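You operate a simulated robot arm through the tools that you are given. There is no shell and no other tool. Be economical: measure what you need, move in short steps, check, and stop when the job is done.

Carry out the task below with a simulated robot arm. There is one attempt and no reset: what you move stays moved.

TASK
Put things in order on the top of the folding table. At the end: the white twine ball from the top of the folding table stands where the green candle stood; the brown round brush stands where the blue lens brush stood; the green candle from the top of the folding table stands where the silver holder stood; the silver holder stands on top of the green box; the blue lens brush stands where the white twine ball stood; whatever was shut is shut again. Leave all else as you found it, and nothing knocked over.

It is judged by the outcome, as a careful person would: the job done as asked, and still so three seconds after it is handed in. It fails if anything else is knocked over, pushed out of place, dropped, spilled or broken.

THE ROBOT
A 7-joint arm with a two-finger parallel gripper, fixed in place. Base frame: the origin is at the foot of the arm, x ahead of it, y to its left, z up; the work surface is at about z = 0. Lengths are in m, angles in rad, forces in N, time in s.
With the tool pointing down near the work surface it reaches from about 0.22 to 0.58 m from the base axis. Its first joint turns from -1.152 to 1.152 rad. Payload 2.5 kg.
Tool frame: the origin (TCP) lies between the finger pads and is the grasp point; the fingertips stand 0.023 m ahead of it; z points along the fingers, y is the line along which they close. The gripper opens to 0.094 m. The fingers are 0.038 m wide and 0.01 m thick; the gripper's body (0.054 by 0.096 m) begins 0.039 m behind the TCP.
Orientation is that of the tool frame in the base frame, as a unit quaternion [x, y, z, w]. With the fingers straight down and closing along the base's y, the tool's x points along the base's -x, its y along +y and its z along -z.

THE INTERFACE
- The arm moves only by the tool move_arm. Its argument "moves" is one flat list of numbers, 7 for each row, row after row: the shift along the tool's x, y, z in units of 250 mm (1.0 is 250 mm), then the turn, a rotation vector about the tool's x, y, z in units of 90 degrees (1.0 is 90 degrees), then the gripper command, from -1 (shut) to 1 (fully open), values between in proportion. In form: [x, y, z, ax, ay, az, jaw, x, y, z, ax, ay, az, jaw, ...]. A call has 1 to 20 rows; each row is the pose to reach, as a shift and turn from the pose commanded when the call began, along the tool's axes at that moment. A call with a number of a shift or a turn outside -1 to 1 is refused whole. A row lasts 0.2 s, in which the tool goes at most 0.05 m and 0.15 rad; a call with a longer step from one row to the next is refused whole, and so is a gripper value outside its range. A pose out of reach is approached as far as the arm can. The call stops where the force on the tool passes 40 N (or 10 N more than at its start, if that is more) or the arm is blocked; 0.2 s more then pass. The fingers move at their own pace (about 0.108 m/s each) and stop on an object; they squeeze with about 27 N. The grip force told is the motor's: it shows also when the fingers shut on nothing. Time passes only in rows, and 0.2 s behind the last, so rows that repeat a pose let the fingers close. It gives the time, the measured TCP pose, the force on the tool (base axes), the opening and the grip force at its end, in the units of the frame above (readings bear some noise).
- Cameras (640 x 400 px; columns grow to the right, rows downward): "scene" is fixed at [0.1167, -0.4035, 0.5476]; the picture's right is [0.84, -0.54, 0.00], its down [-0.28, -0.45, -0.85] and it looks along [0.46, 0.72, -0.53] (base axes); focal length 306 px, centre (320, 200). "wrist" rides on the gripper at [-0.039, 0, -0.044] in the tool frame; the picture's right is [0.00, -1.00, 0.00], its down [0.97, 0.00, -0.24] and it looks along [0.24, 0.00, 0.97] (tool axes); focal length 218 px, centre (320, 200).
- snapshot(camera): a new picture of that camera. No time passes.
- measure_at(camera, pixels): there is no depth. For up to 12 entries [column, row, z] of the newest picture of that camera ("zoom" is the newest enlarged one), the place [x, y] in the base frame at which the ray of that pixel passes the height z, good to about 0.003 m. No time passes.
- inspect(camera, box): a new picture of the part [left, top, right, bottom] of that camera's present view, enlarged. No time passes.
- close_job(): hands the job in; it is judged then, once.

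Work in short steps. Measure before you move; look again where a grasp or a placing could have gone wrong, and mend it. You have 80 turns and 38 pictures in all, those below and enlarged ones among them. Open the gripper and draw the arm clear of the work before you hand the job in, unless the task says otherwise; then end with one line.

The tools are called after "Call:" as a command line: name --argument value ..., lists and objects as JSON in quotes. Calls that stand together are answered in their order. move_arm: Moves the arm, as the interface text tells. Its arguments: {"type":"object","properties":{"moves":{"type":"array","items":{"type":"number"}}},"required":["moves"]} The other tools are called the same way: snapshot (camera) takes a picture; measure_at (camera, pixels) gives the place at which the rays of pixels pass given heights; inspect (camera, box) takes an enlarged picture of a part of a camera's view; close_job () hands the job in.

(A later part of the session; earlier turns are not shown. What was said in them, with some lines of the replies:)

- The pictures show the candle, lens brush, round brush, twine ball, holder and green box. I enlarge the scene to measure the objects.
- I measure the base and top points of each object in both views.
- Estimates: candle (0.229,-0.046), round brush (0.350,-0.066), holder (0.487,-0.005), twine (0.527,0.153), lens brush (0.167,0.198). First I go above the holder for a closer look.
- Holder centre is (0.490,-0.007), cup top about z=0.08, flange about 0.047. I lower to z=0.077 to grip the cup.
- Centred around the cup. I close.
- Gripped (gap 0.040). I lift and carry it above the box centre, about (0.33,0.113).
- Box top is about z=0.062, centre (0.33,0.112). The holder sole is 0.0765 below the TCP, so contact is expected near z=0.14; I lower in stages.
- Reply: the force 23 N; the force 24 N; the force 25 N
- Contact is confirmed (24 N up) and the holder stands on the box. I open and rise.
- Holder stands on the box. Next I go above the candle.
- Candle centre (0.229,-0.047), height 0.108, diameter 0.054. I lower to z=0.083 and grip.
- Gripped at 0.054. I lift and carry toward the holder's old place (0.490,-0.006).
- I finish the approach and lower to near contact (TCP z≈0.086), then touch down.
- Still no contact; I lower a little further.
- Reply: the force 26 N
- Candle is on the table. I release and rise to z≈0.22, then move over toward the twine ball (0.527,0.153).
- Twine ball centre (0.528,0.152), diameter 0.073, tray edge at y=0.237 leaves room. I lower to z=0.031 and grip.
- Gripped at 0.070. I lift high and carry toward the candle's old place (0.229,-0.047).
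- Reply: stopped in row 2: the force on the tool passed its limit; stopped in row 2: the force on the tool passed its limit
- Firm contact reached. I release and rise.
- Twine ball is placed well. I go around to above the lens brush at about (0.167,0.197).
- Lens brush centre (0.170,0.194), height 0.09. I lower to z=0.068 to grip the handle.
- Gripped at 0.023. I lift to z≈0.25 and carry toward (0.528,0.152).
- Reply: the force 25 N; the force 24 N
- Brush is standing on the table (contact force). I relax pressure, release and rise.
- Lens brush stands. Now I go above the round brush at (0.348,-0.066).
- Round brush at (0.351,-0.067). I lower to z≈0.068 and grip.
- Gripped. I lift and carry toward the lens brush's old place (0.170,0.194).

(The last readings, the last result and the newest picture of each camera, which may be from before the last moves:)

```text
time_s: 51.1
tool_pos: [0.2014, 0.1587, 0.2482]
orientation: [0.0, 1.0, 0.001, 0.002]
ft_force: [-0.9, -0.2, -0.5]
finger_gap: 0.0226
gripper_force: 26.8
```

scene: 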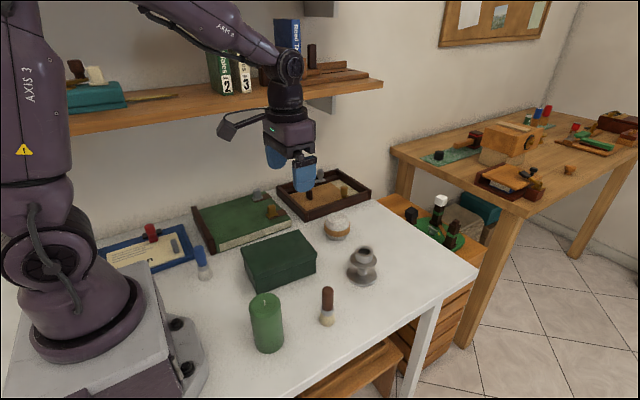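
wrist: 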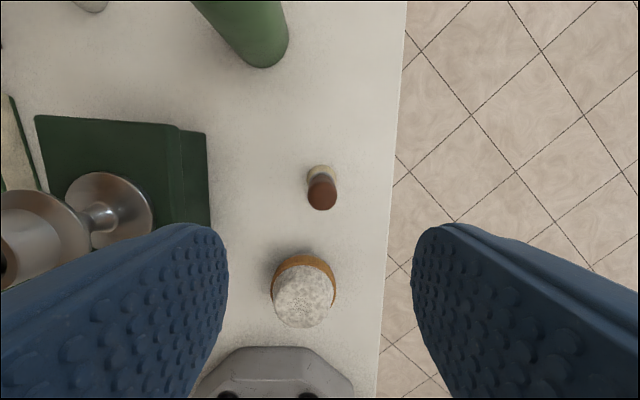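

Call:
move_arm --moves '[0.124, 0.142, 0, 0, 0, 0, -1, 0.124, 0.142, 0.16, 0, 0, 0, -1, 0.124, 0.142, 0.32, 0, 0, 0, -1, 0.124, 0.142, 0.48, 0, 0, 0, -1, 0.124, 0.142, 0.6, 0, 0, 0, -1, 0.124, 0.142, 0.68, 0, 0, 0, -1, 0.124, 0.142, 0.708, 0, 0, 0, -1, 0.124, 0.142, 0.708, 0, 0, 0, -1]'

Call:
move_arm --moves '[0, 0, 0.006, 0, 0, 0, -1, 0, 0, 0.006, 0, 0, 0, -1]'

Call:
move_arm --moves '[0, 0, 0.005, 0, 0, 0, -1, 0, 0, 0.005, 0, 0, 0, -1]'

Call:
inspect --camera "scene" --box '[130, 200, 270, 310]'

```text
time_s: 52.9
tool_pos: [0.1708, 0.1938, 0.0715]
orientation: [0.0, 1.0, 0.0, 0.0]
ft_force: [0.3, -0.1, -1.0]
finger_gap: 0.0227
gripper_force: 27.2
```

```text
time_s: 53.5
tool_pos: [0.1704, 0.194, 0.0682]
orientation: [0.0, 1.0, 0.0, 0.0]
ft_force: [-0.4, 0.1, 0.1]
finger_gap: 0.0225
gripper_force: 26.9
```

```text
time_s: 54.1
tool_pos: [0.1695, 0.1939, 0.0679]
orientation: [-0.001, 1.0, 0.001, 0.0]
ft_force: [-0.4, 0.7, -1.2]
finger_gap: 0.0221
gripper_force: 27.0
```

```text
3.64 times, centred on (200, 255) of scene
```

zoom: 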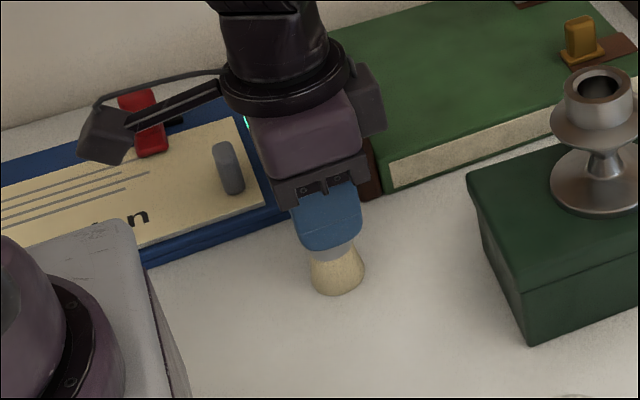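

Almost touching; I lower a touch until contact shows.

Call:
move_arm --moves '[0, 0, 0.004, 0, 0, 0, -1, 0, 0, 0.004, 0, 0, 0, -1]'

Call:
move_arm --moves '[0, 0, 0.004, 0, 0, 0, -1, 0, 0, 0.004, 0, 0, 0, -1]'

```text
time_s: 54.7
tool_pos: [0.1707, 0.1939, 0.0685]
orientation: [-0.001, 1.0, 0.0, 0.001]
ft_force: [-0.8, -0.8, 25.5]
finger_gap: 0.0225
gripper_force: 26.6
```

```text
time_s: 55.3
tool_pos: [0.1698, 0.1934, 0.0648]
orientation: [0.001, 1.0, 0.0, 0.0]
ft_force: [-0.7, -0.9, 25.5]
finger_gap: 0.0224
gripper_force: 27.2
```

Contact. I relax, release, rise and draw the arm away to a clear pose.

Call:
move_arm --moves '[0, 0, -0.006, 0, 0, 0, -1, 0, 0, -0.006, 0, 0, 0, -0.3, 0, 0, -0.006, 0, 0, 0, 0.1, 0, 0, -0.006, 0, 0, 0, 0.3, 0, 0, -0.1, 0, 0, 0, 0.3, 0, 0, -0.25, 0, 0, 0, 0.3, 0, 0, -0.4, 0, 0, 0, 0.3, 0, 0, -0.55, 0, 0, 0, 0.3, 0, 0, -0.7, 0, 0, 0, 0.3, 0, 0, -0.88, 0, 0, 0, 0.3, -0.13, -0.11, -0.92, 0, 0, 0, 0.6, -0.26, -0.22, -0.92, 0, 0, 0, 1, -0.39, -0.33, -0.92, 0, 0, 0, 1, -0.52, -0.44, -0.92, 0, 0, 0, 1, -0.68, -0.55, -0.94, 0, 0, 0, 1, -0.68, -0.55, -0.94, 0, 0, 0, 1]'

Call:
snapshot --camera "scene"

Call:
snapshot --camera "wrist"

```text
time_s: 58.7
tool_pos: [0.3411, 0.0545, 0.3011]
orientation: [0.0, 1.0, 0.0, 0.001]
ft_force: [0.7, 0.6, 0.7]
finger_gap: 0.0939
gripper_force: 0.0
```

```text
8 pictures are left
```

scene: 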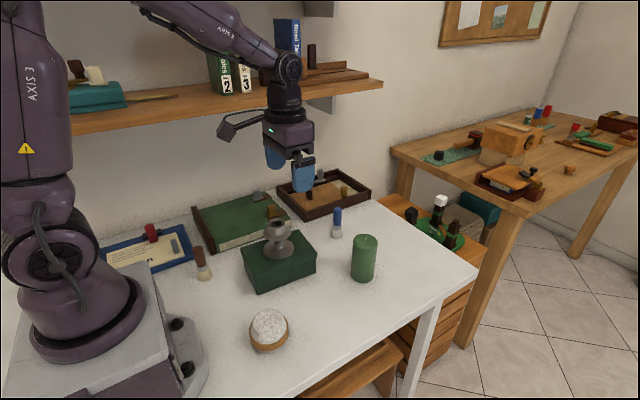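

```text
7 pictures are left
```

wrist: 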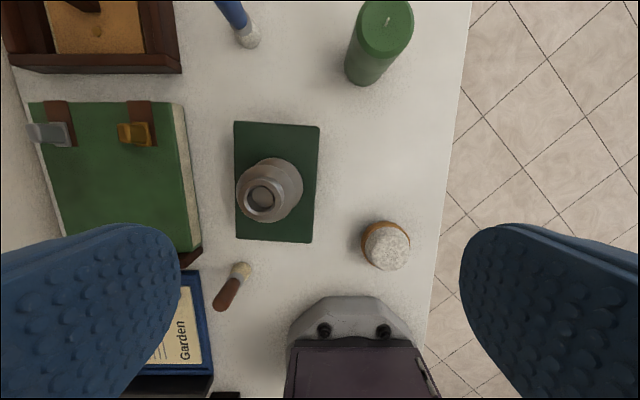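

Both pictures show every item upright in its place, the box unmoved, the gripper open and the arm clear. I hand the job in.

Call:
close_job

```text
The job is handed in.
```

All five items are in their requested places, standing upright, and nothing else was moved or knocked over. Nothing shut had to be opened.
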